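You operate a simulated robot arm through the tools that you are given. There is no shell and no other tool. Be economical: measure what you need, move in short steps, check, and stop when the job is done.

Carry out the task below with a simulated two-armed robot. There is one attempt and no reset: what you move stays moved.

TASK
Open the third drawer from the top, fetch the red measuring spoon from there and set it on the door end of the counter, then shut the drawer. Then fetch the plum jam jar from the third side shelf from the bottom and stand it on the door end of the counter. The order counts. Set down upright: plum jam jar.

Only the result counts: the job must be done as asked and must still hold three seconds after the hand-in. Knocking over, shifting, dropping, spilling or breaking anything else fails it.

THE ROBOT
Two 7-joint arms with two-finger grippers on one trunk, on a base that drives. Base frame: it is fixed to the floor where the robot stands at the start and does not move with it; the origin is under the middle of the robot, x ahead of it, y to its left, z up; the surface under the hand at the start is at about z = 90. Readings come in cm, degrees, newtons and seconds.
The left shoulder is at the start at [7.8, 15.1, 96.3], the right one opposite. With the tool pointing down near the work surface each hand reaches from about 10 to 76 cm from the robot's upright axis, wherever it stands, measured 20 degrees to its own side. Places, roughly: door end of the counter [50, 30, 90]; plum jam jar [-150, 100, 125]; red measuring spoon (12x3x2 cm) [60, -10, 50]; third drawer [70, 0, 50]. Payload 2.54 kg a hand.
The TCP of each hand is the grasp point between the finger pads, 3 cm short of the fingertips. In the tool frame z runs along the fingers and y along their closing line. The gripper opens to 11.6 cm. The gripper's body begins 9.5 cm behind the TCP.
Orientation is that of the tool frame in the base frame, as [roll, pitch, yaw] about the fixed x, y, z axes, in that order (R = Rz(yaw) Ry(pitch) Rx(roll)). With the fingers straight down and closing along the base's y, the tool's x points along the base's -x, its y along +y and its z along -z.

THE INTERFACE
- The arms move only by the tool apply_moves. It takes "left_moves", "right_moves" or both (then of equal length, played together; a hand with none holds still); each is one flat list of numbers, 7 for each row, row after row: the shift along the base's x, y, z in units of 50 mm (1.0 is 50 mm), then the turn, a rotation vector about the base's x, y, z in units of 6 degrees (1.0 is 6 degrees), then the gripper command, from -1 (shut) to 1 (fully open), values between in proportion. In form: [x, y, z, rx, ry, rz, jaw, x, y, z, rx, ry, rz, jaw, ...]. A call has 1 to 20 rows; each row shifts and turns the commanded pose from where the row before left it. A call with a number of a shift or a turn outside -1 to 1 is refused whole. Each row takes 0.2 s and may step no farther than 5 cm and 8.6 degrees from the row before; otherwise, or with a gripper value out of range, the whole call is refused. Where a pose cannot be reached the arm comes as near as it can. A force on the tool above 40 N (or 10 N above the force at the start of the call, whichever is more), or a blocked arm, ends the call early, and 0.2 s more pass. Each finger travels about 7.2 cm/s and halts on what it meets, pressing with about 43 N; the grip force reading is that of the motor and also rises with nothing between the fingers. The clock runs only during rows and for 0.2 s after the last one: add rows that do not move to give the fingers time. The reply holds the time, the measured pose of the TCP, the force on the tool along the base axes, the opening and the grip force, in the units named above and with some noise, with the torque about the TCP (base axes, N m) and any sound that the robot's microphone picked up.
- Cameras (640 x 400 px; columns grow to the right, rows downward): "scene" is now at [13.77, 4.46, 106.81]; the picture's right is [0.53, -0.85, 0.00], its down [-0.58, -0.37, -0.73] and it looks along [0.61, 0.39, -0.69] (base axes); focal length 214 px, centre (320, 200). "left" rides on the left gripper at [6.9, 1.5, -12.2] in its tool frame; the picture's right is [-0.21, 0.98, 0.00], its down [-0.83, -0.18, -0.53] and it looks along [-0.52, -0.11, 0.85] (tool axes); focal length 251 px, centre (320, 200). "right" rides on the right gripper at [6.9, -1.5, -12.2] in its tool frame; the picture's right is [0.21, 0.98, 0.00], its down [-0.83, 0.18, -0.53] and it looks along [-0.52, 0.11, 0.85] (tool axes); focal length 251 px, centre (320, 200). There is no depth. A picture from a camera that has moved, and an enlarged one, comes with that camera's place and axes in the base frame and with its lens.
- snapshot(camera): a new picture of that camera. The clock stands still meanwhile.
- move_column(by): slides the trunk up (or, below 0, down) by that many cm; the arms and the scene camera ride with it, the base frame stays. It gives what a move gives, with no picture.
- roll_base(legs): drives the robot by 1 to 6 legs, each [ahead, left, turn to the left] in cm, cm and degrees, along the robot's own axes; the way and the turn of a leg run together, so that a leg with both is an arc; at most 150 cm and 180 degrees a leg. The arms and the cameras ride along, it lands a little off, and it stops where it bumps. It gives what a move gives.
- pan_tilt(pan, tilt): turns the head with the scene camera to pan (to the left, within 80 degrees either way) and tilt (down, from -29 to 69), counted from straight ahead of the robot. It gives what a move gives.
- close_up(camera, box): a new picture of the part [left, top, right, bottom] of that camera's present view, enlarged. The clock stands still meanwhile.
- job_done(): hands the job in; it is judged then, once.

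Work in short steps. Places have to be worked out from the pictures, the camera data and where the tool is seen: move nearer, look again, correct. Check each grasp and each placing, and mend what went wrong. You have 165 turns and 118 pictures in all, those below and enlarged ones among them. Open the grippers and draw the arms clear of the work before you hand the job in, unless the task says otherwise; then end with one line.

The tools are called after "Request:" as name(argument=value, ...) on one line, values as JSON. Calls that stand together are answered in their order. apply_moves: Moves the arms, as the interface text tells. Its arguments: {"type":"object","properties":{"left_moves":{"type":"array","items":{"type":"number"}},"right_moves":{"type":"array","items":{"type":"number"}}},"required":[]} The other tools are called the same way: move_column (by) slides the trunk up or down; roll_base (legs) drives the base; pan_tilt (pan, tilt) turns the head that bears the scene camera; snapshot (camera) takes a picture; close_up (camera, box) takes an enlarged picture of a part of a camera's view; job_done () hands the job in.

At the start:

```text
time: 0.0
left_position: [45.93, 31.16, 110.01]
left_tcp_rot: [180.0, 0.0, 180.0]
left_force: [0.6, 0.2, 0.8]
left_ft_torque: [0.0, 0.01, -0.01]
left_gripper_width: 11.61
left_gripper_force: 0.0
right_position: [40.58, -3.99, 100.0]
right_tcp_rot: [179.7, 0.0, 179.9]
right_force: [0.3, 1.0, -0.1]
right_ft_torque: [-0.01, 0.01, -0.02]
right_gripper_width: 11.59
right_gripper_force: 0.1
trunk travel left (down, up): [-20.0, 8.9]
robot x, y, heading: [0.16, -0.11, -0.1]
head pan, tilt: [32.3, 43.5]
```

scene: 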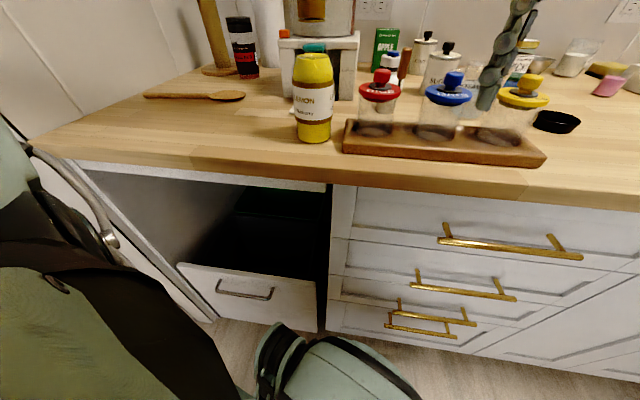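
right: 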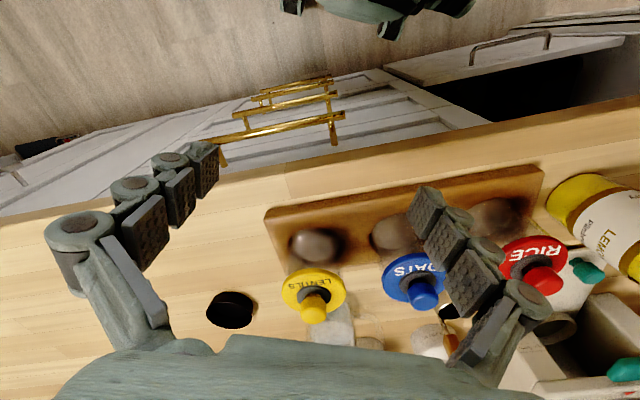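
left: 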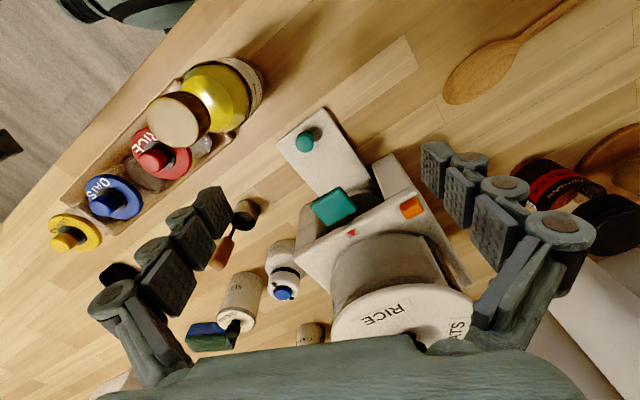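

I start by looking at the drawers with the head turned more to the front and down.

Request:
pan_tilt(pan=-10, tilt=50)

Request:
snapshot(camera="scene")

```text
time: 1.1
left_position: [45.96, 31.09, 110.02]
left_tcp_rot: [-179.9, -0.2, -179.9]
left_force: [1.3, 0.8, -0.3]
left_ft_torque: [-0.01, -0.01, 0.01]
left_gripper_width: 11.6
left_gripper_force: 0.0
right_position: [40.44, -3.95, 100.09]
right_tcp_rot: [179.8, 0.0, 180.0]
right_force: [0.4, 0.1, 0.1]
right_ft_torque: [0.0, 0.01, -0.03]
right_gripper_width: 11.62
right_gripper_force: 0.1
trunk travel left (down, up): [-20.0, 8.9]
robot x, y, heading: [-0.13, -0.12, -0.0]
head pan, tilt: [-10.0, 50.0]
```

```text
114 pictures are left
camera scene: at [14.38, -1.28, 105.9], right [-0.17, -0.98, 0.0], down [-0.75, 0.13, -0.64], along [0.63, -0.11, -0.77], focal length 214 px, centre (320, 200)
```

scene: 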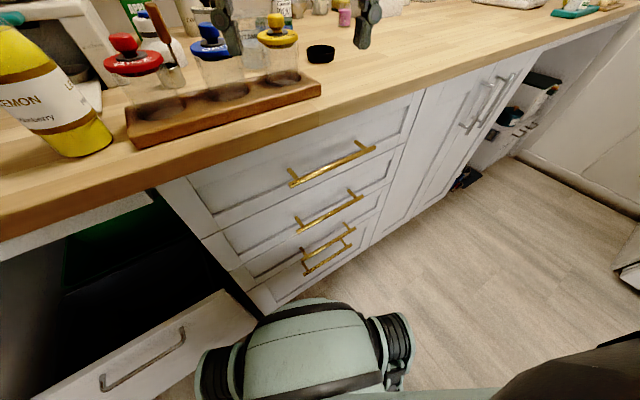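

The counter front runs oblique to the robot (about 22–26°), with the third handle near [49,-10,42]. I first lift both hands straight up clear of the counter objects.

Request:
apply_moves(left_moves=[0, 0, 1, 0, 0, 0, 1, 0, 0, 1, 0, 0, 0, 1, 0, 0, 1, 0, 0, 0, 1, 0, 0, 1, 0, 0, 0, 1, -1, 0, 0, 0, 0, 0, 1, -1, 0, 0, 0, 0, 0, 1, -1, 0, 0, 0, 0, 0, 1], right_moves=[0, 0, 1, 0, 0, 0, 1, 0, 0, 1, 0, 0, 0, 1, 0, 0, 1, 0, 0, 0, 1, 0, 0, 1, 0, 0, 0, 1, -1, -0.5, 0, 0, 0, 0, 1, -1, -0.5, 0, 0, 0, 0, 1, -1, -0.5, 0, 0, 0, 0, 1])

Request:
snapshot(camera="left")

```text
refused: row 5 steps farther than a row can; nothing moved
```

```text
113 pictures are left
camera left: at [38.99, 32.81, 122.19], right [0.21, 0.98, 0.0], down [0.83, -0.18, 0.53], along [0.52, -0.11, -0.85], focal length 251 px, centre (320, 200)
```

left: 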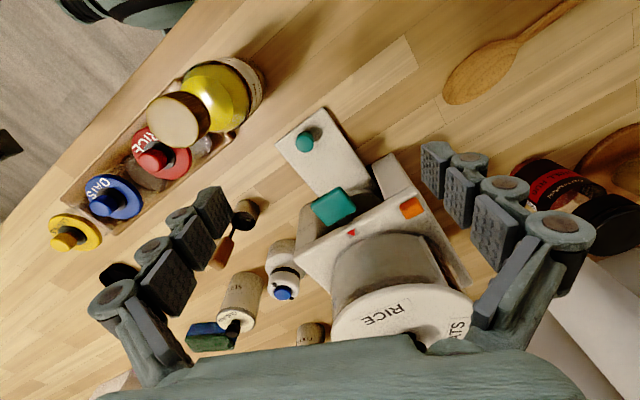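

The combined step was over 5 cm in one row; I redo it with smaller components.

Request:
apply_moves(left_moves=[0, 0, 1, 0, 0, 0, 1, 0, 0, 1, 0, 0, 0, 1, 0, 0, 1, 0, 0, 0, 1, 0, 0, 1, 0, 0, 0, 1, -0.9, 0, 0, 0, 0, 0, 1, -0.9, 0, 0, 0, 0, 0, 1, -0.9, 0, 0, 0, 0, 0, 1], right_moves=[0, 0, 1, 0, 0, 0, 1, 0, 0, 1, 0, 0, 0, 1, 0, 0, 1, 0, 0, 0, 1, 0, 0, 1, 0, 0, 0, 1, -0.8, -0.5, 0, 0, 0, 0, 1, -0.8, -0.5, 0, 0, 0, 0, 1, -0.8, -0.5, 0, 0, 0, 0, 1])

Request:
snapshot(camera="left")

```text
time: 2.7
left_position: [30.35, 31.64, 117.97]
left_tcp_rot: [180.0, 0.1, 180.0]
left_force: [0.0, -0.1, -0.2]
left_ft_torque: [0.0, 0.04, 0.0]
left_gripper_width: 11.62
left_gripper_force: 0.1
left hand out of reach, approached as far as the arm can: row 2, 3, 4
right_position: [29.38, -10.92, 120.0]
right_tcp_rot: [179.9, 0.2, 179.8]
right_force: [0.3, 0.2, -0.2]
right_ft_torque: [-0.04, -0.01, 0.01]
right_gripper_width: 11.6
right_gripper_force: 0.0
right hand out of reach, approached as far as the arm can: row 7
trunk travel left (down, up): [-20.0, 8.9]
robot x, y, heading: [-0.24, 0.15, -0.0]
head pan, tilt: [-10.0, 50.0]
```

```text
112 pictures are left
camera left: at [23.36, 33.18, 130.16], right [0.21, 0.98, 0.0], down [0.83, -0.18, 0.53], along [0.52, -0.11, -0.84], focal length 251 px, centre (320, 200)
```

left: 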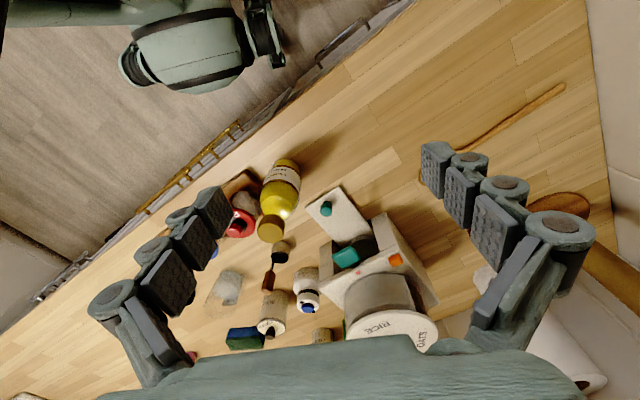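

The counter front is about 25° oblique, and the free door-end area lies around [36,42]. I back off and turn 25° left so the robot faces the drawers with the right arm opposite the handle.

Request:
roll_base(legs=[[-26.6, -25.7, 0], [0, 0, 25]])

Request:
pan_tilt(pan=-15, tilt=35)

Request:
snapshot(camera="scene")

```text
time: 7.1
left_position: [-12.38, 15.85, 117.89]
left_tcp_rot: [180.0, 0.0, -155.0]
left_force: [0.6, 0.0, 1.2]
left_ft_torque: [-0.03, 0.0, -0.01]
left_gripper_width: 11.6
left_gripper_force: 0.0
right_position: [4.72, -22.99, 120.08]
right_tcp_rot: [180.0, 0.1, -155.0]
right_force: [-0.6, -1.9, 0.9]
right_ft_torque: [-0.01, 0.02, -0.03]
right_gripper_width: 11.64
right_gripper_force: 0.0
trunk travel left (down, up): [-20.0, 8.9]
robot x, y, heading: [-27.01, -25.77, 24.9]
head pan, tilt: [-10.0, 50.0]
```

```text
time: 7.8
left_position: [-12.32, 15.8, 117.94]
left_tcp_rot: [-180.0, 0.0, -155.0]
left_force: [0.8, 0.2, -0.3]
left_ft_torque: [0.01, 0.01, -0.01]
left_gripper_width: 11.58
left_gripper_force: 0.0
right_position: [4.69, -22.93, 119.98]
right_tcp_rot: [179.8, 0.0, -155.0]
right_force: [0.0, 0.5, 0.4]
right_ft_torque: [0.01, -0.03, -0.03]
right_gripper_width: 11.59
right_gripper_force: 0.0
trunk travel left (down, up): [-20.0, 8.9]
robot x, y, heading: [-26.62, -25.87, 25.0]
head pan, tilt: [-15.0, 35.0]
```

```text
111 pictures are left
camera scene: at [-11.73, -21.21, 108.07], right [0.18, -0.98, 0.0], down [-0.57, -0.1, -0.82], along [0.81, 0.14, -0.57], focal length 214 px, centre (320, 200)
```

scene: 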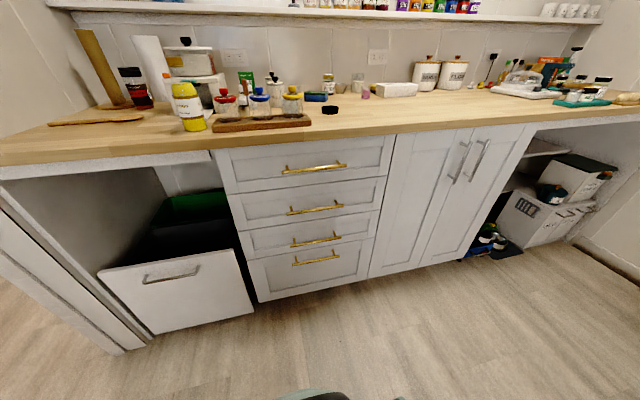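

I take a close-up of the drawer stack for precise pixel positions.

Request:
close_up(camera="scene", box=[200, 100, 420, 310])

```text
1.90 times, centred on (310, 205) of scene
camera zoom: at [-11.73, -21.21, 108.07], right [0.18, -0.98, 0.0], down [-0.57, -0.1, -0.82], along [0.81, 0.14, -0.57], focal length 408 px, centre (339, 190)
```

zoom: 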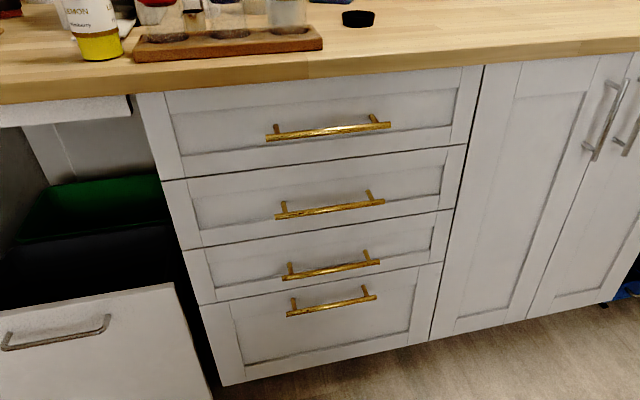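

Triangulated, the third handle's bar is centred at about [46.5,-9.6,46.8], 20 cm long. I lower the trunk so the right arm can reach it comfortably.

Request:
move_column(by=-19)

Request:
apply_moves(right_moves=[0.28, 0.07, -0.4, 0.767, -0.279, -0.577, 1, 0.28, 0.07, -0.4, 0.767, -0.279, -0.577, 1, 0.28, 0.07, -0.4, 0.767, -0.279, -0.577, 1, 0.28, 0.07, -0.4, 0.767, -0.279, -0.577, 1, 0.28, 0.07, -0.4, 0.767, -0.279, -0.577, 1, 0.28, 0.07, -0.4, 0.767, -0.279, -0.577, 1, 0.28, 0.07, -0.4, 0.767, -0.279, -0.577, 1, 0.28, 0.07, -0.4, 0.767, -0.279, -0.577, 1, 0.28, 0.07, -0.4, 0.767, -0.279, -0.577, 1, 0.28, 0.07, -0.4, 0.767, -0.279, -0.577, 1])

```text
time: 9.9
left_position: [-12.29, 15.78, 98.95]
left_tcp_rot: [180.0, 0.0, -154.8]
left_force: [0.3, -0.1, -0.7]
left_ft_torque: [0.0, 0.0, -0.03]
left_gripper_width: 11.61
left_gripper_force: 0.1
right_position: [4.83, -22.88, 100.96]
right_tcp_rot: [179.8, 0.0, -155.0]
right_force: [-0.8, -0.1, 0.0]
right_ft_torque: [0.0, 0.02, 0.01]
right_gripper_width: 11.62
right_gripper_force: 0.0
trunk travel left (down, up): [-1.0, 27.9]
robot x, y, heading: [-26.7, -25.62, 25.1]
head pan, tilt: [-15.0, 35.0]
```

```text
time: 12.1
left_position: [-12.35, 15.98, 99.0]
left_tcp_rot: [179.9, 0.1, -154.8]
left_force: [1.2, -0.2, -0.8]
left_ft_torque: [-0.01, -0.03, -0.01]
left_gripper_width: 11.62
left_gripper_force: 0.0
right_position: [18.68, -19.45, 80.85]
right_tcp_rot: [134.9, 19.4, 159.8]
right_force: [-0.7, 1.5, -0.3]
right_ft_torque: [0.01, 0.02, -0.03]
right_gripper_width: 11.59
right_gripper_force: 0.1
trunk travel left (down, up): [-1.0, 27.9]
robot x, y, heading: [-26.56, -25.65, 25.2]
head pan, tilt: [-15.0, 35.0]
```

The rotation goes well so far; I continue the second half to the pre-grasp pose.

Request:
apply_moves(right_moves=[0.26, 0.064, -0.68, 0.767, -0.279, -0.577, 1, 0.26, 0.064, -0.68, 0.767, -0.279, -0.577, 1, 0.26, 0.064, -0.68, 0.767, -0.279, -0.577, 1, 0.26, 0.064, -0.68, 0.767, -0.279, -0.577, 1, 0.26, 0.064, -0.68, 0.767, -0.279, -0.577, 1, 0.26, 0.064, -0.68, 0.767, -0.279, -0.577, 1, 0.26, 0.064, -0.68, 0.767, -0.279, -0.577, 1, 0.26, 0.064, -0.68, 0.767, -0.279, -0.577, 1, 0.26, 0.064, -0.68, 0.767, -0.279, -0.577, 1, 0.26, 0.064, -0.68, 0.767, -0.279, -0.577, 1])

Request:
snapshot(camera="right")

Request:
snapshot(camera="scene")

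```text
time: 14.3
left_position: [-12.31, 15.79, 99.03]
left_tcp_rot: [180.0, -0.1, -155.0]
left_force: [-0.2, -0.7, -0.3]
left_ft_torque: [0.0, 0.03, -0.02]
left_gripper_width: 11.61
left_gripper_force: 0.1
right_position: [29.4, -15.75, 65.95]
right_tcp_rot: [110.0, 14.1, 135.1]
right_force: [-0.1, 0.0, -0.4]
right_ft_torque: [0.01, 0.02, -0.01]
right_gripper_width: 11.59
right_gripper_force: 0.0
right hand out of reach, approached as far as the arm can: row 1, 2, 3, 4, 6, 7, 8, 9, 10
trunk travel left (down, up): [-1.0, 27.9]
robot x, y, heading: [-26.75, -25.89, 25.0]
head pan, tilt: [-15.0, 35.0]
```

```text
109 pictures are left
camera right: at [15.87, -19.13, 66.83], right [-0.07, 0.54, 0.84], down [0.2, -0.82, 0.54], along [0.98, 0.2, -0.05], focal length 251 px, centre (320, 200)
```

right: 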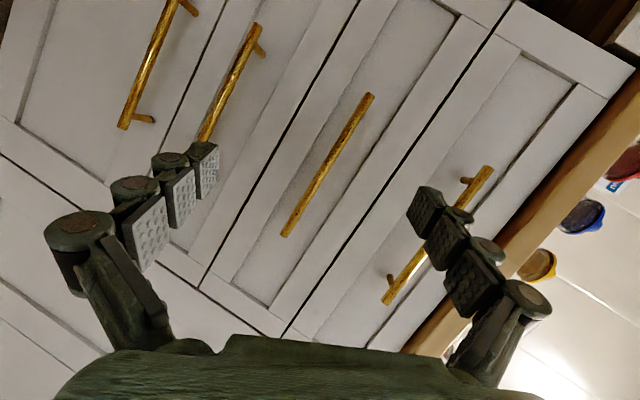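

```text
108 pictures are left
camera scene: at [-11.73, -21.21, 89.08], right [0.18, -0.98, 0.0], down [-0.56, -0.1, -0.82], along [0.81, 0.14, -0.57], focal length 214 px, centre (320, 200)
```

scene: 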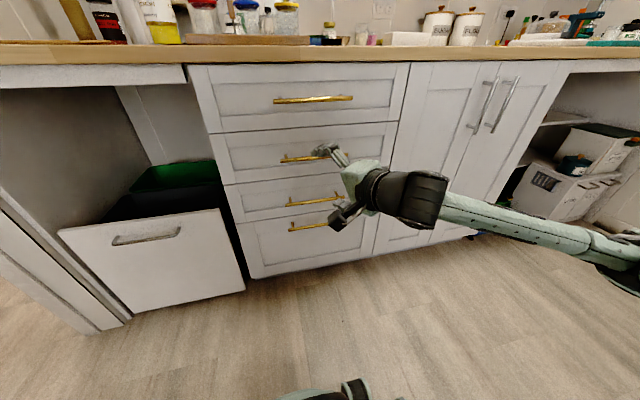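

The arm is too folded to reach the orientation, with the elbow out to the right. I'll back the base by 22 cm so the arm is straighter, then finish the turn; later I'll pull with the base.

Request:
roll_base(legs=[[-22, 0, 0]])

Request:
apply_moves(right_moves=[0.43, 0.17, -0.38, 0.38, -0.14, -0.29, 1, 0.43, 0.17, -0.38, 0.38, -0.14, -0.29, 1, 0.43, 0.17, -0.38, 0.38, -0.14, -0.29, 1, 0.43, 0.17, -0.38, 0.38, -0.14, -0.29, 1, 0.43, 0.17, -0.38, 0.38, -0.14, -0.29, 1, 0.43, 0.17, -0.38, 0.38, -0.14, -0.29, 1, 0.43, 0.17, -0.38, 0.38, -0.14, -0.29, 1, 0.43, 0.17, -0.38, 0.38, -0.14, -0.29, 1, 0.43, 0.17, -0.38, 0.38, -0.14, -0.29, 1, 0.43, 0.17, -0.38, 0.38, -0.14, -0.29, 1])

```text
time: 16.0
left_position: [-32.23, 6.57, 98.94]
left_tcp_rot: [-180.0, -0.1, -154.9]
left_force: [0.2, -0.2, 0.1]
left_ft_torque: [0.03, 0.03, 0.0]
left_gripper_width: 11.61
left_gripper_force: 0.1
right_position: [9.71, -25.06, 65.9]
right_tcp_rot: [110.0, 14.2, 135.2]
right_force: [0.3, -0.4, 0.7]
right_ft_torque: [0.01, 0.02, 0.02]
right_gripper_width: 11.57
right_gripper_force: 0.1
trunk travel left (down, up): [-1.0, 27.9]
robot x, y, heading: [-46.24, -34.94, 25.0]
head pan, tilt: [-15.0, 35.0]
```

```text
time: 18.2
left_position: [-32.12, 6.59, 99.01]
left_tcp_rot: [180.0, 0.0, -154.9]
left_force: [0.3, -0.3, -0.5]
left_ft_torque: [-0.02, -0.01, 0.0]
left_gripper_width: 11.61
left_gripper_force: 0.1
right_position: [9.66, -25.23, 65.79]
right_tcp_rot: [110.0, 14.0, 135.2]
right_force: [-0.1, -0.4, 0.0]
right_ft_torque: [0.0, 0.03, -0.02]
right_gripper_width: 11.57
right_gripper_force: 0.1
right hand out of reach, approached as far as the arm can: row 1, 2, 3, 4, 5, 6, 7, 8, 9, 10
trunk travel left (down, up): [-1.0, 27.9]
robot x, y, heading: [-46.86, -35.09, 24.9]
head pan, tilt: [-15.0, 35.0]
```

It is stuck at a joint limit. I try pure translation forward to straighten the arm, without turning.

Request:
apply_moves(right_moves=[0.6, 0.28, 0, 0, 0, 0, 1, 0.6, 0.28, 0, 0, 0, 0, 1, 0.6, 0.28, 0, 0, 0, 0, 1, 0.6, 0.28, 0, 0, 0, 0, 1, 0.6, 0.28, 0, 0, 0, 0, 1, 0.6, 0.28, 0, 0, 0, 0, 1])

```text
time: 19.6
left_position: [-32.12, 6.53, 99.04]
left_tcp_rot: [180.0, -0.1, -154.9]
left_force: [-1.1, 0.0, -0.2]
left_ft_torque: [-0.02, -0.02, 0.02]
left_gripper_width: 11.6
left_gripper_force: 0.2
right_position: [27.71, -16.75, 65.82]
right_tcp_rot: [110.1, 14.0, 135.2]
right_force: [0.3, -0.1, 0.0]
right_ft_torque: [-0.01, -0.01, 0.04]
right_gripper_width: 11.57
right_gripper_force: 0.2
trunk travel left (down, up): [-1.0, 27.9]
robot x, y, heading: [-46.57, -35.17, 25.3]
head pan, tilt: [-15.0, 35.0]
```

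Translation works. Now the remaining 30° turn in place, to see whether the straighter arm allows it.

Request:
apply_moves(right_moves=[0, 0, 0, 0.767, -0.279, -0.577, 1, 0, 0, 0, 0.767, -0.279, -0.577, 1, 0, 0, 0, 0.767, -0.279, -0.577, 1, 0, 0, 0, 0.767, -0.279, -0.577, 1, 0, 0, 0, 0.767, -0.279, -0.577, 1])

Request:
snapshot(camera="scene")

```text
time: 20.8
left_position: [-32.06, 6.57, 98.88]
left_tcp_rot: [-179.9, 0.1, -154.8]
left_force: [-1.2, -0.2, -0.3]
left_ft_torque: [-0.03, 0.0, -0.01]
left_gripper_width: 11.59
left_gripper_force: 0.0
right_position: [27.64, -16.8, 65.83]
right_tcp_rot: [105.5, 11.9, 130.7]
right_force: [-0.3, -0.4, -0.3]
right_ft_torque: [-0.01, 0.02, 0.0]
right_gripper_width: 11.6
right_gripper_force: 0.2
right hand out of reach, approached as far as the arm can: row 2, 3, 4, 5
trunk travel left (down, up): [-1.0, 27.9]
robot x, y, heading: [-46.27, -34.65, 25.1]
head pan, tilt: [-15.0, 35.0]
```

```text
107 pictures are left
camera scene: at [-31.53, -30.49, 89.08], right [0.18, -0.98, 0.0], down [-0.56, -0.1, -0.82], along [0.81, 0.14, -0.57], focal length 214 px, centre (320, 200)
```

scene: 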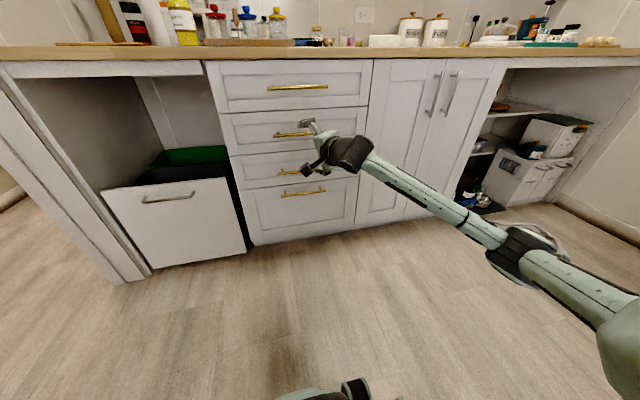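

The forearm comes in slanted from the right; shifting the base left will line it up with the drawer's pull direction. I drive 25 cm left, then move the hand back to the right while turning.

Request:
roll_base(legs=[[0, 25, 0]])

Request:
apply_moves(right_moves=[0.42, -0.9, 0, 0, 0, 0, 1, 0.42, -0.9, 0, 0, 0, 0, 1, 0.42, -0.9, 0, 0, 0, 0, 1, 0.42, -0.9, 0, 0, 0, 0, 1, 0.42, -0.9, 0, 0, 0, 0, 1, 0, 0, 0, 0.767, -0.279, -0.577, 1, 0, 0, 0, 0.767, -0.279, -0.577, 1, 0, 0, 0, 0.767, -0.279, -0.577, 1, 0, 0, 0, 0.767, -0.279, -0.577, 1])

Request:
snapshot(camera="scene")

```text
time: 23.8
left_position: [-42.65, 29.16, 98.96]
left_tcp_rot: [180.0, 0.0, -154.8]
left_force: [0.3, -0.1, 0.4]
left_ft_torque: [0.01, -0.03, 0.05]
left_gripper_width: 11.6
left_gripper_force: 0.1
right_position: [17.09, 5.92, 65.82]
right_tcp_rot: [105.5, 11.9, 130.8]
right_force: [0.2, 1.0, -0.1]
right_ft_torque: [0.0, 0.0, -0.02]
right_gripper_width: 11.62
right_gripper_force: 0.1
trunk travel left (down, up): [-1.0, 27.9]
robot x, y, heading: [-56.84, -12.54, 25.1]
head pan, tilt: [-15.0, 35.0]
```

```text
time: 25.8
left_position: [-42.66, 29.25, 99.03]
left_tcp_rot: [180.0, -0.1, -154.7]
left_force: [-0.5, 0.5, -0.1]
left_ft_torque: [0.04, -0.02, 0.0]
left_gripper_width: 11.61
left_gripper_force: 0.0
right_position: [27.6, -16.83, 65.82]
right_tcp_rot: [89.9, 0.1, 115.0]
right_force: [0.6, 0.9, 0.6]
right_ft_torque: [-0.06, 0.03, -0.01]
right_gripper_width: 11.6
right_gripper_force: 0.1
trunk travel left (down, up): [-1.0, 27.9]
robot x, y, heading: [-56.9, -12.74, 25.3]
head pan, tilt: [-15.0, 35.0]
```

```text
106 pictures are left
camera scene: at [-42.16, -7.84, 89.08], right [0.18, -0.98, 0.0], down [-0.56, -0.1, -0.82], along [0.81, 0.14, -0.57], focal length 214 px, centre (320, 200)
```

scene: 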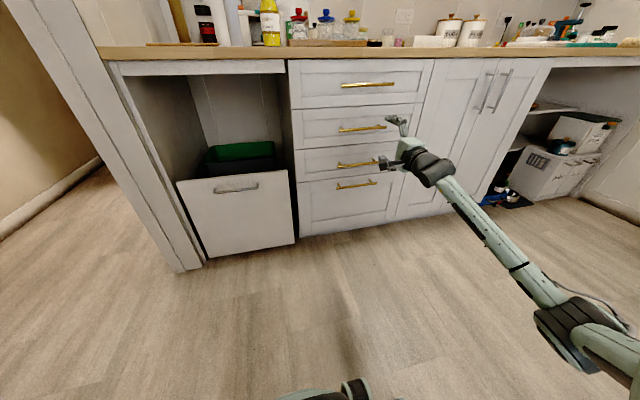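

The tool now points square at the drawer front. I lower it to the handle height.

Request:
apply_moves(right_moves=[0.03, -0.07, -0.95, 0, 0, 0, 0.4, 0.03, -0.07, -0.95, 0, 0, 0, 0.4, 0.03, -0.07, -0.95, 0, 0, 0, 0.4, 0.03, -0.07, -0.95, 0, 0, 0, 0.4])

Request:
snapshot(camera="right")

```text
time: 26.8
left_position: [-42.8, 29.27, 98.95]
left_tcp_rot: [180.0, 0.0, -154.8]
left_force: [1.0, 0.1, -0.5]
left_ft_torque: [-0.03, -0.04, -0.04]
left_gripper_width: 11.6
left_gripper_force: 0.0
right_position: [28.06, -17.93, 46.94]
right_tcp_rot: [89.7, 0.0, 115.1]
right_force: [-0.1, 0.5, 0.3]
right_ft_torque: [-0.04, 0.04, 0.02]
right_gripper_width: 8.12
right_gripper_force: 0.0
trunk travel left (down, up): [-1.0, 27.9]
robot x, y, heading: [-56.74, -12.5, 25.0]
head pan, tilt: [-15.0, 35.0]
```

```text
105 pictures are left
camera right: at [14.23, -16.87, 45.33], right [-0.09, 0.19, 0.98], down [-0.13, -0.97, 0.18], along [0.99, -0.11, 0.12], focal length 251 px, centre (320, 200)
```

right: 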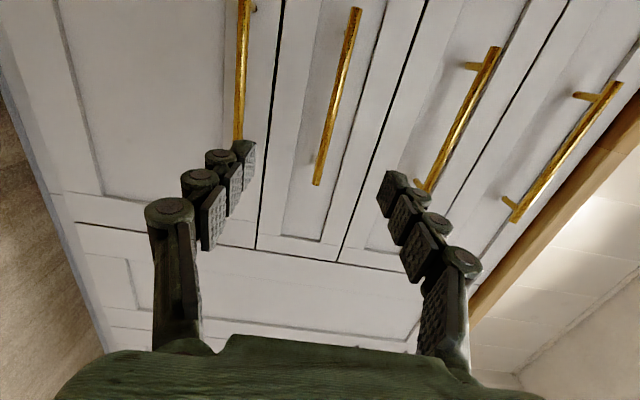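

The bar in this view sits at about z 48.4 and is laterally centred. I rise 1.3 cm and advance 17 cm toward it.

Request:
apply_moves(right_moves=[0.45, 0.21, 0.27, 0, 0, 0, 0.3, 0.77, 0.36, 0, 0, 0, 0, 0.3, 0.77, 0.36, 0, 0, 0, 0, 0.3, 0.77, 0.36, 0, 0, 0, 0, 0.3, 0.36, 0.17, 0, 0, 0, 0, 0.3])

Request:
snapshot(camera="right")

Request:
close_up(camera="scene", box=[280, 80, 480, 220])

```text
time: 28.0
left_position: [-42.81, 29.26, 98.98]
left_tcp_rot: [180.0, 0.1, -155.0]
left_force: [-0.1, 0.0, 0.2]
left_ft_torque: [-0.04, -0.01, -0.02]
left_gripper_width: 11.59
left_gripper_force: 0.0
right_position: [42.86, -11.26, 48.48]
right_tcp_rot: [89.8, 0.0, 115.2]
right_force: [0.2, -1.0, 0.6]
right_ft_torque: [0.0, 0.01, -0.02]
right_gripper_width: 7.55
right_gripper_force: 0.1
right hand out of reach, approached as far as the arm can: row 5
trunk travel left (down, up): [-1.0, 27.9]
robot x, y, heading: [-56.78, -12.24, 25.0]
head pan, tilt: [-15.0, 35.0]
```

```text
104 pictures are left
camera right: at [28.88, -10.12, 46.93], right [-0.09, 0.19, 0.98], down [-0.13, -0.97, 0.18], along [0.99, -0.11, 0.12], focal length 251 px, centre (320, 200)
```

right: 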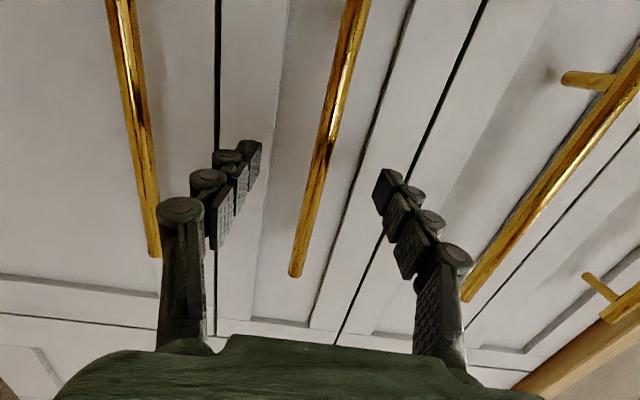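

```text
2.86 times, centred on (380, 150) of scene
camera zoom: at [-42.15, -7.86, 89.08], right [0.18, -0.98, 0.0], down [-0.56, -0.1, -0.82], along [0.81, 0.14, -0.57], focal length 613 px, centre (149, 343)
```

zoom: 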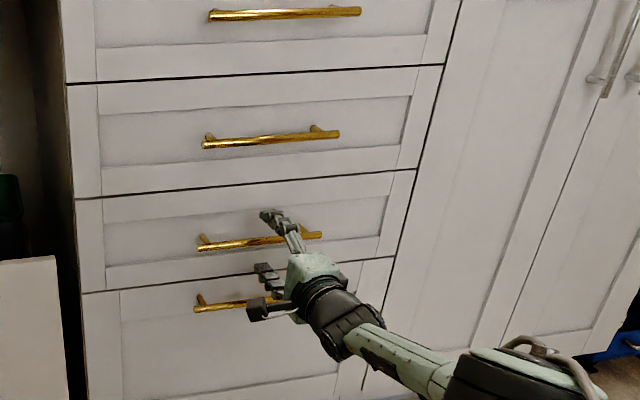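

The bar (z≈48.5, n≈36.5) lies between the fingers but about 2.5 cm beyond the TCP and the arm is at its reach, so I edge the base 2.5 cm forward, then close the fingers.

Request:
roll_base(legs=[[2.5, 0, 0]])

Request:
apply_moves(right_moves=[0, 0, 0, 0, 0, 0, 0, 0, 0, 0, 0, 0, 0, -0.5, 0, 0, 0, 0, 0, 0, -1, 0, 0, 0, 0, 0, 0, -1, 0, 0, 0, 0, 0, 0, -1])

Request:
snapshot(camera="right")

```text
time: 28.8
left_position: [-40.51, 30.36, 98.93]
left_tcp_rot: [-180.0, 0.0, -154.8]
left_force: [-0.5, 0.1, -0.2]
left_ft_torque: [0.02, 0.02, 0.01]
left_gripper_width: 11.62
left_gripper_force: 0.0
right_position: [45.12, -10.12, 48.4]
right_tcp_rot: [89.9, 0.0, 115.1]
right_force: [0.5, -0.5, -0.4]
right_ft_torque: [0.03, -0.01, 0.0]
right_gripper_width: 7.53
right_gripper_force: 0.0
trunk travel left (down, up): [-1.0, 27.9]
robot x, y, heading: [-54.95, -11.51, 24.9]
head pan, tilt: [-15.0, 35.0]
```

```text
time: 30.0
left_position: [-40.44, 30.32, 99.01]
left_tcp_rot: [-180.0, 0.0, -154.7]
left_force: [0.6, 0.5, 0.6]
left_ft_torque: [0.0, -0.01, 0.01]
left_gripper_width: 11.62
left_gripper_force: 0.0
right_position: [45.05, -10.14, 48.4]
right_tcp_rot: [89.9, 0.0, 115.1]
right_force: [1.3, 1.8, 0.9]
right_ft_torque: [-0.01, 0.02, -0.12]
right_gripper_width: 1.01
right_gripper_force: 36.7
trunk travel left (down, up): [-1.0, 27.9]
robot x, y, heading: [-54.26, -10.74, 25.3]
head pan, tilt: [-15.0, 35.0]
```

```text
102 pictures are left
camera right: at [31.15, -9.04, 46.87], right [-0.09, 0.19, 0.98], down [-0.13, -0.97, 0.18], along [0.99, -0.11, 0.12], focal length 251 px, centre (320, 200)
```

right: 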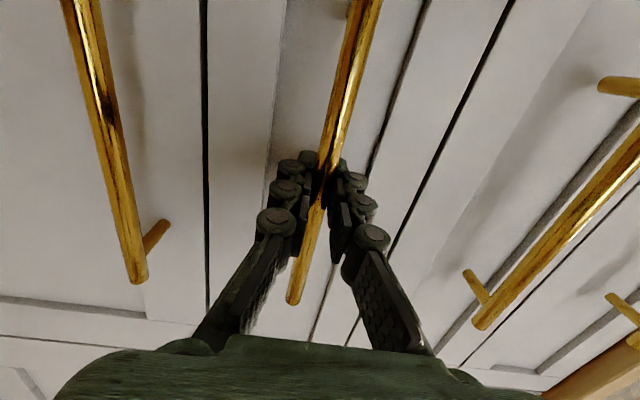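

The bar is gripped (1.0 cm wide). I pull by driving the base back 14 cm and check.

Request:
roll_base(legs=[[-14, 0, 0]])

Request:
snapshot(camera="scene")

```text
time: 31.4
left_position: [-53.21, 24.35, 98.91]
left_tcp_rot: [-180.0, 0.0, -154.7]
left_force: [-0.3, 0.2, 0.4]
left_ft_torque: [-0.02, 0.0, 0.02]
left_gripper_width: 11.57
left_gripper_force: 0.1
right_position: [32.37, -15.74, 48.36]
right_tcp_rot: [89.9, 0.0, 115.3]
right_force: [-3.6, 9.5, 1.6]
right_ft_torque: [0.02, -0.01, -0.03]
right_gripper_width: 0.98
right_gripper_force: 36.6
trunk travel left (down, up): [-1.0, 27.9]
robot x, y, heading: [-67.2, -17.3, 25.0]
head pan, tilt: [-15.0, 35.0]
```

```text
101 pictures are left
camera scene: at [-52.51, -12.65, 89.08], right [0.18, -0.98, 0.0], down [-0.56, -0.1, -0.82], along [0.81, 0.15, -0.57], focal length 214 px, centre (320, 200)
```

scene: 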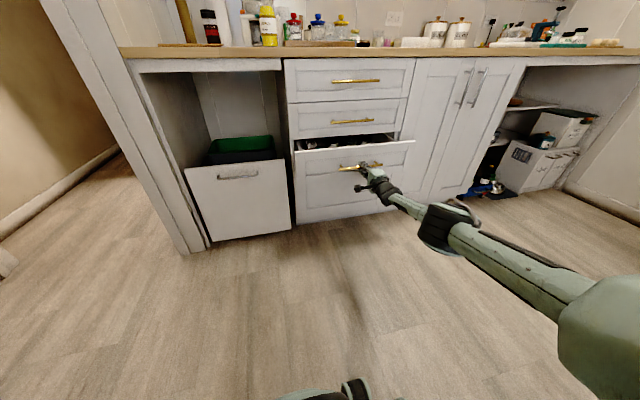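

The drawer slides out well. I pull another 14 cm.

Request:
roll_base(legs=[[-14, 0, 0]])

Request:
pan_tilt(pan=-15, tilt=25)

Request:
snapshot(camera="scene")

```text
time: 32.6
left_position: [-63.05, 19.84, 98.9]
left_tcp_rot: [-180.0, 0.0, -154.7]
left_force: [-0.1, -0.3, -0.5]
left_ft_torque: [0.03, -0.02, -0.02]
left_gripper_width: 11.62
left_gripper_force: 0.1
right_position: [22.51, -20.1, 48.29]
right_tcp_rot: [89.8, -0.1, 115.6]
right_force: [0.8, 0.2, 0.7]
right_ft_torque: [-0.07, -0.05, 0.0]
right_gripper_width: 1.0
right_gripper_force: 36.8
trunk travel left (down, up): [-1.0, 27.9]
robot x, y, heading: [-77.1, -21.91, 25.4]
head pan, tilt: [-15.0, 35.0]
stopped in leg 1: the robot was blocked; the commanded pose is now the measured one
```

```text
time: 33.3
left_position: [-62.84, 19.78, 99.01]
left_tcp_rot: [179.9, 0.1, -154.7]
left_force: [-0.1, -0.2, -1.0]
left_ft_torque: [-0.02, -0.02, 0.03]
left_gripper_width: 11.59
left_gripper_force: 0.1
right_position: [22.58, -20.07, 48.27]
right_tcp_rot: [89.8, 0.1, 115.6]
right_force: [1.7, 0.4, 0.5]
right_ft_torque: [-0.02, 0.0, -0.31]
right_gripper_width: 0.97
right_gripper_force: 36.6
trunk travel left (down, up): [-1.0, 27.9]
robot x, y, heading: [-77.12, -21.8, 25.1]
head pan, tilt: [-15.0, 25.0]
```

```text
100 pictures are left
camera scene: at [-61.88, -17.18, 90.65], right [0.18, -0.98, 0.0], down [-0.42, -0.08, -0.91], along [0.89, 0.16, -0.42], focal length 214 px, centre (320, 200)
```

scene: 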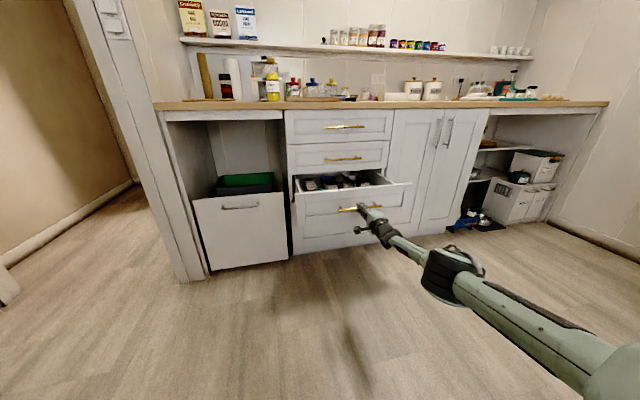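

The drawer is open about 24.5 cm (at its stop). I release the handle, back the hand off, and lift it.

Request:
apply_moves(right_moves=[0, 0, 0, 0, 0, 0, -0.4, 0, 0, 0, 0, 0, 0, 0, 0, 0, 0, 0, 0, 0, 0, -0.6, -0.28, 0, 0, 0, 0, 0, -0.6, -0.28, 0, 0, 0, 0, 0, -0.6, -0.28, 0, 0, 0, 0, 0, -0.6, -0.28, 0, 0, 0, 0, 0])

Request:
snapshot(camera="scene")

```text
time: 34.9
left_position: [-63.07, 19.85, 98.86]
left_tcp_rot: [180.0, 0.0, -154.8]
left_force: [-0.6, 0.5, 1.1]
left_ft_torque: [0.01, -0.02, 0.02]
left_gripper_width: 11.59
left_gripper_force: 0.0
right_position: [10.47, -25.68, 48.34]
right_tcp_rot: [89.8, 0.0, 115.6]
right_force: [-0.9, -0.5, 0.6]
right_ft_torque: [-0.01, 0.04, 0.02]
right_gripper_width: 5.8
right_gripper_force: 0.1
trunk travel left (down, up): [-1.0, 27.9]
robot x, y, heading: [-77.09, -21.42, 25.5]
head pan, tilt: [-15.0, 25.0]
```

```text
99 pictures are left
camera scene: at [-61.87, -17.18, 90.66], right [0.18, -0.98, 0.0], down [-0.42, -0.08, -0.91], along [0.89, 0.16, -0.42], focal length 214 px, centre (320, 200)
```

scene: 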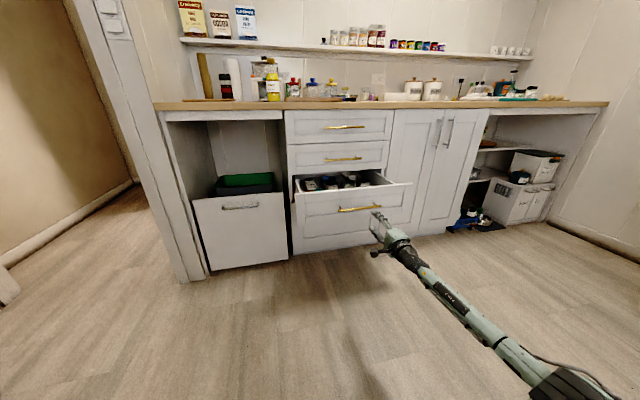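

Handle is clear. I lift the hand while reversing the turn so the tool points down again.

Request:
apply_moves(right_moves=[0, 0, 0.9, 0, 0, 0, 0, 0, 0, 0.9, 0, 0, 0, 0, 0, 0, 0.4, -0.767, 0.279, 0.577, 0, 0, 0, 0.4, -0.767, 0.279, 0.577, 0, 0, 0, 0.4, -0.767, 0.279, 0.577, 0, 0, 0, 0.4, -0.767, 0.279, 0.577, 0, 0, 0, 0.4, -0.767, 0.279, 0.577, 0, 0, 0, 0.4, -0.767, 0.279, 0.577, 0, 0, 0, 0.4, -0.767, 0.279, 0.577, 0, 0, 0, 0.4, -0.767, 0.279, 0.577, 0, 0, 0, 0.4, -0.767, 0.279, 0.577, 0, 0, 0, 0.4, -0.767, 0.279, 0.577, 0, 0, 0, 0.4, -0.767, 0.279, 0.577, 0, 0, 0, 0.4, -0.767, 0.279, 0.577, 0, 0, 0, 0.4, -0.767, 0.279, 0.577, 0, 0, 0, 0.4, -0.767, 0.279, 0.577, 0, 0, 0, 0.4, -0.767, 0.279, 0.577, 0, 0, 0, 0.4, -0.767, 0.279, 0.577, 0, 0, 0, 0.4, -0.767, 0.279, 0.577, 0, 0, 0, 0.4, -0.767, 0.279, 0.577, 0])

Request:
apply_moves(right_moves=[0, 0, 0.4, -0.767, 0.279, 0.577, 0, 0, 0, 0.4, -0.767, 0.279, 0.577, 0, 0, 0, 0, 0, 0, 0, 0])

```text
time: 39.1
left_position: [-63.04, 19.85, 98.89]
left_tcp_rot: [-179.9, 0.0, -154.6]
left_force: [0.3, 0.8, -0.1]
left_ft_torque: [0.02, -0.02, 0.01]
left_gripper_width: 11.59
left_gripper_force: 0.1
right_position: [4.25, -26.54, 85.85]
right_tcp_rot: [164.1, 11.5, -170.6]
right_force: [-0.1, 0.2, 0.7]
right_ft_torque: [-0.08, 0.01, -0.03]
right_gripper_width: 5.78
right_gripper_force: 0.1
right hand out of reach, approached as far as the arm can: row 15, 16, 17, 18, 20
trunk travel left (down, up): [-1.0, 27.9]
robot x, y, heading: [-77.34, -21.74, 25.2]
head pan, tilt: [-15.0, 25.0]
```

```text
time: 39.9
left_position: [-63.07, 19.82, 98.99]
left_tcp_rot: [-179.9, 0.1, -154.7]
left_force: [0.4, 0.2, 0.0]
left_ft_torque: [0.01, -0.03, -0.01]
left_gripper_width: 11.61
left_gripper_force: 0.1
right_position: [1.51, -27.42, 87.63]
right_tcp_rot: [168.5, 9.3, -166.5]
right_force: [0.1, -0.1, 0.2]
right_ft_torque: [0.0, -0.01, -0.02]
right_gripper_width: 5.8
right_gripper_force: 0.0
right hand out of reach, approached as far as the arm can: row 1, 2
trunk travel left (down, up): [-1.0, 27.9]
robot x, y, heading: [-77.3, -21.6, 25.5]
head pan, tilt: [-15.0, 25.0]
```

It's near the outer reach; I bring the hand closer to the robot and finish the remaining turn.

Request:
apply_moves(right_moves=[-0.7, -0.33, 0.2, 0, 0, 0, 0, -0.7, -0.33, 0.2, 0, 0, 0, 0, -0.7, -0.33, 0, -0.767, 0.279, 0.577, 0, -0.7, -0.33, 0, -0.767, 0.279, 0.577, 0, -0.7, -0.33, 0, -0.5, 0.18, 0.38, 0])

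```text
time: 41.1
left_position: [-63.03, 19.78, 99.06]
left_tcp_rot: [-180.0, 0.0, -154.7]
left_force: [-0.7, -0.2, 0.1]
left_ft_torque: [-0.01, 0.01, -0.01]
left_gripper_width: 11.61
left_gripper_force: 0.1
right_position: [-16.09, -35.57, 89.57]
right_tcp_rot: [178.6, 1.1, -156.3]
right_force: [-0.1, 0.0, -0.2]
right_ft_torque: [-0.07, 0.05, 0.02]
right_gripper_width: 5.81
right_gripper_force: 0.0
trunk travel left (down, up): [-1.0, 27.9]
robot x, y, heading: [-77.07, -21.31, 25.3]
head pan, tilt: [-15.0, 25.0]
```

The tool points down again. I drive ahead 45 and right 22 cm to stand in front of the open drawer.

Request:
roll_base(legs=[[0, -22, 0], [45, 0, 0]])

Request:
pan_tilt(pan=-20, tilt=50)

Request:
snapshot(camera="scene")

Request:
snapshot(camera="right")

```text
time: 46.1
left_position: [-12.76, 19.15, 98.99]
left_tcp_rot: [-180.0, 0.0, -154.9]
left_force: [0.6, 0.6, 1.4]
left_ft_torque: [0.02, 0.0, -0.01]
left_gripper_width: 11.59
left_gripper_force: 0.1
right_position: [34.08, -36.41, 89.58]
right_tcp_rot: [178.6, 1.1, -156.6]
right_force: [0.8, 0.3, 0.1]
right_ft_torque: [0.0, 0.01, 0.0]
right_gripper_width: 5.79
right_gripper_force: 0.0
trunk travel left (down, up): [-1.0, 27.9]
robot x, y, heading: [-26.65, -22.65, 24.9]
head pan, tilt: [-15.0, 25.0]
```

```text
time: 47.0
left_position: [-12.78, 19.08, 99.02]
left_tcp_rot: [-180.0, 0.0, -154.9]
left_force: [1.0, -0.3, 0.3]
left_ft_torque: [0.03, 0.0, 0.0]
left_gripper_width: 11.61
left_gripper_force: 0.1
right_position: [34.08, -36.37, 89.62]
right_tcp_rot: [178.6, 1.0, -156.6]
right_force: [0.3, 0.0, -0.2]
right_ft_torque: [-0.02, 0.01, -0.01]
right_gripper_width: 5.83
right_gripper_force: 0.0
trunk travel left (down, up): [-1.0, 27.9]
robot x, y, heading: [-26.65, -22.9, 24.9]
head pan, tilt: [-20.0, 50.0]
```

```text
98 pictures are left
camera scene: at [-13.15, -18.89, 86.91], right [0.09, -1.0, 0.0], down [-0.76, -0.07, -0.64], along [0.64, 0.06, -0.77], focal length 214 px, centre (320, 200)
```

scene: 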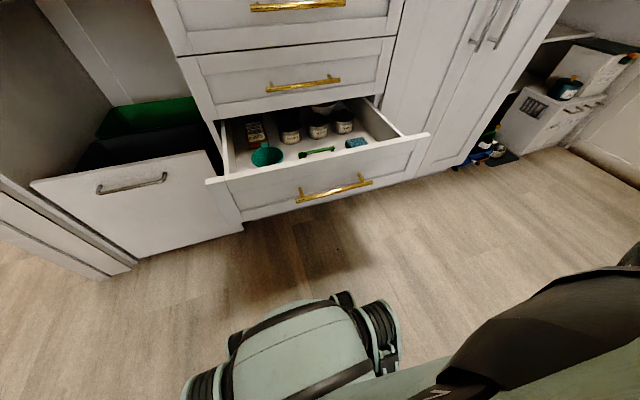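

```text
97 pictures are left
camera right: at [28.29, -40.96, 101.67], right [-0.59, 0.81, 0.02], down [0.68, 0.48, 0.55], along [0.44, 0.34, -0.83], focal length 251 px, centre (320, 200)
```

right: 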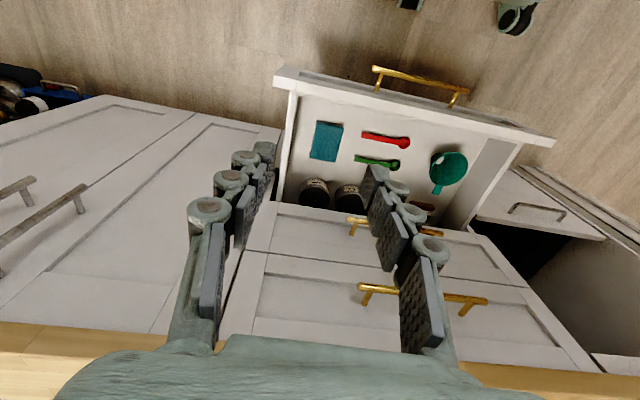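

The red spoon is visible near the drawer front, with a green one next to it. I zoom in.

Request:
close_up(camera="right", box=[270, 60, 510, 220])

Request:
close_up(camera="scene", box=[200, 80, 440, 220])

```text
2.50 times, centred on (390, 140) of right
camera zoom: at [28.29, -40.96, 101.67], right [-0.59, 0.81, 0.02], down [0.68, 0.48, 0.55], along [0.44, 0.34, -0.83], focal length 629 px, centre (145, 350)
```

zoom: 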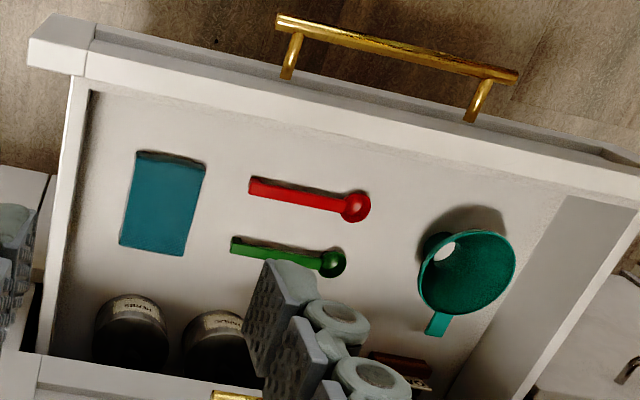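

```text
2.67 times, centred on (320, 150) of scene
camera zoom: at [-13.15, -18.89, 86.91], right [0.09, -1.0, 0.0], down [-0.76, -0.07, -0.64], along [0.64, 0.06, -0.77], focal length 572 px, centre (320, 333)
```

zoom: 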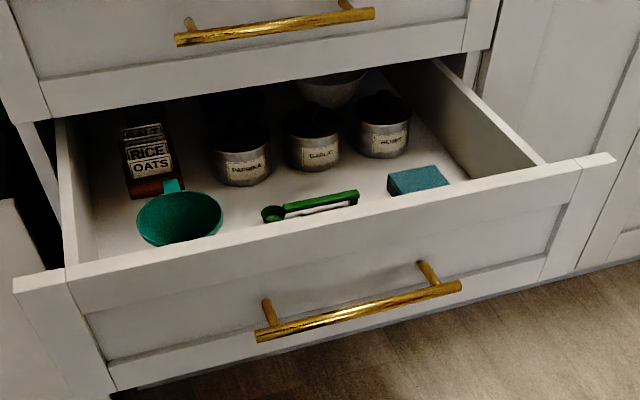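

The red spoon lies parallel to the drawer front, handle centre at about [35.8,-16.1], with the green one 5.5 cm deeper. I move above it while turning the gripper 90° so it closes across the handle.

Request:
apply_moves(right_moves=[0.023, 0.27, -0.2, 0, 0, -1, -0.3, 0.023, 0.27, -0.2, 0, 0, -1, -0.3, 0.023, 0.27, -0.2, 0, 0, -1, -0.3, 0.023, 0.27, -0.2, 0, 0, -1, -0.3, 0.023, 0.27, -0.2, 0, 0, -1, -0.3, 0.023, 0.27, -0.2, 0, 0, -1, -0.3, 0.023, 0.27, -0.2, 0, 0, -1, -0.3, 0.023, 0.27, -0.2, 0, 0, -1, -0.3, 0.023, 0.27, -0.2, 0, 0, -1, -0.3, 0.023, 0.27, -0.2, 0, 0, -1, -0.3, 0.023, 0.27, -0.2, 0, 0, -1, -0.3, 0.023, 0.27, -0.2, 0, 0, -1, -0.3, 0.023, 0.27, -0.2, 0, 0, -1, -0.3, 0.023, 0.27, -0.2, 0, 0, -1, -0.3, 0.023, 0.27, -0.2, 0, 0, -1, -0.3])

Request:
snapshot(camera="right")

```text
time: 50.2
left_position: [-12.69, 19.0, 99.02]
left_tcp_rot: [180.0, 0.0, -154.9]
left_force: [-0.7, -0.1, 0.5]
left_ft_torque: [0.01, 0.0, -0.01]
left_gripper_width: 11.62
left_gripper_force: 0.0
right_position: [35.71, -16.17, 74.56]
right_tcp_rot: [178.6, 1.1, 113.2]
right_force: [-0.3, -0.5, 1.2]
right_ft_torque: [0.01, 0.02, -0.01]
right_gripper_width: 4.05
right_gripper_force: 0.0
trunk travel left (down, up): [-1.0, 27.9]
robot x, y, heading: [-26.46, -22.81, 24.8]
head pan, tilt: [-20.0, 50.0]
```

```text
94 pictures are left
camera right: at [31.3, -10.35, 86.73], right [0.81, 0.58, 0.02], down [0.48, -0.68, 0.55], along [0.34, -0.44, -0.83], focal length 251 px, centre (320, 200)
```

right: 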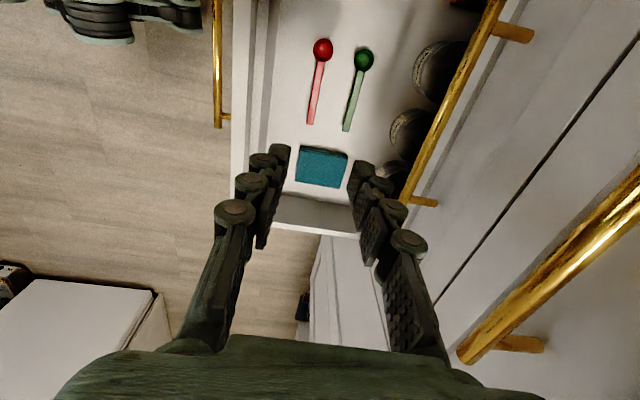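

Position over the spoon checks out (handle at [35.7,-16.3], z≈45). I descend to just above the floor.

Request:
apply_moves(right_moves=[0, 0, -0.88, 0, 0, 0.1, -0.3, 0, 0, -0.88, 0, 0, 0.1, -0.3, 0, 0, -0.88, 0, 0, 0.1, -0.3, 0, 0, -0.88, 0, 0, 0, -0.3, 0, 0, -0.8, 0, 0, 0, -0.3, 0, 0, -0.6, 0, 0, 0, -0.3])

Request:
snapshot(camera="right")

```text
time: 51.6
left_position: [-12.73, 18.99, 98.99]
left_tcp_rot: [179.9, 0.0, -155.0]
left_force: [-0.1, 0.5, 0.4]
left_ft_torque: [-0.01, -0.03, 0.03]
left_gripper_width: 11.62
left_gripper_force: 0.2
right_position: [35.71, -16.24, 50.04]
right_tcp_rot: [178.5, 1.1, 115.4]
right_force: [-0.3, 0.4, -0.2]
right_ft_torque: [-0.04, 0.0, -0.04]
right_gripper_width: 4.02
right_gripper_force: 0.0
trunk travel left (down, up): [-1.0, 27.9]
robot x, y, heading: [-27.17, -22.63, 24.9]
head pan, tilt: [-20.0, 50.0]
```

```text
93 pictures are left
camera right: at [31.04, -10.48, 62.04], right [0.79, 0.61, 0.02], down [0.5, -0.67, 0.56], along [0.35, -0.43, -0.83], focal length 251 px, centre (320, 200)
```

right: 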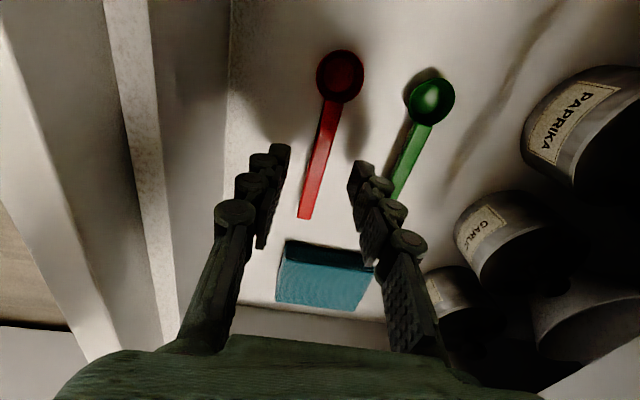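

The handle sits centred between the fingers and the green one is clear. I descend slowly 2.5 cm and watch the force.

Request:
apply_moves(right_moves=[0, 0, -0.25, 0, 0, 0, -0.3, 0, 0, -0.2, 0, 0, 0, -0.3, 0, 0, -0.1, 0, 0, 0, -0.3])

Request:
snapshot(camera="right")

```text
time: 52.4
left_position: [-12.67, 19.03, 98.96]
left_tcp_rot: [180.0, 0.1, -154.9]
left_force: [-0.3, -0.4, 0.1]
left_ft_torque: [0.0, -0.01, 0.02]
left_gripper_width: 11.6
left_gripper_force: 0.0
right_position: [35.74, -16.18, 47.31]
right_tcp_rot: [178.6, 1.1, 115.2]
right_force: [0.5, -1.0, 3.0]
right_ft_torque: [-0.01, 0.13, -0.01]
right_gripper_width: 4.08
right_gripper_force: 0.1
trunk travel left (down, up): [-1.0, 27.9]
robot x, y, heading: [-27.18, -22.79, 25.0]
head pan, tilt: [-20.0, 50.0]
```

```text
92 pictures are left
camera right: at [31.05, -10.5, 59.36], right [0.79, 0.61, 0.02], down [0.5, -0.67, 0.56], along [0.35, -0.43, -0.83], focal length 251 px, centre (320, 200)
```

right: 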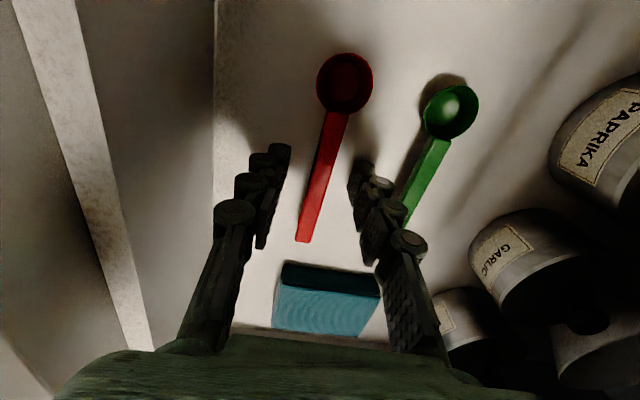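

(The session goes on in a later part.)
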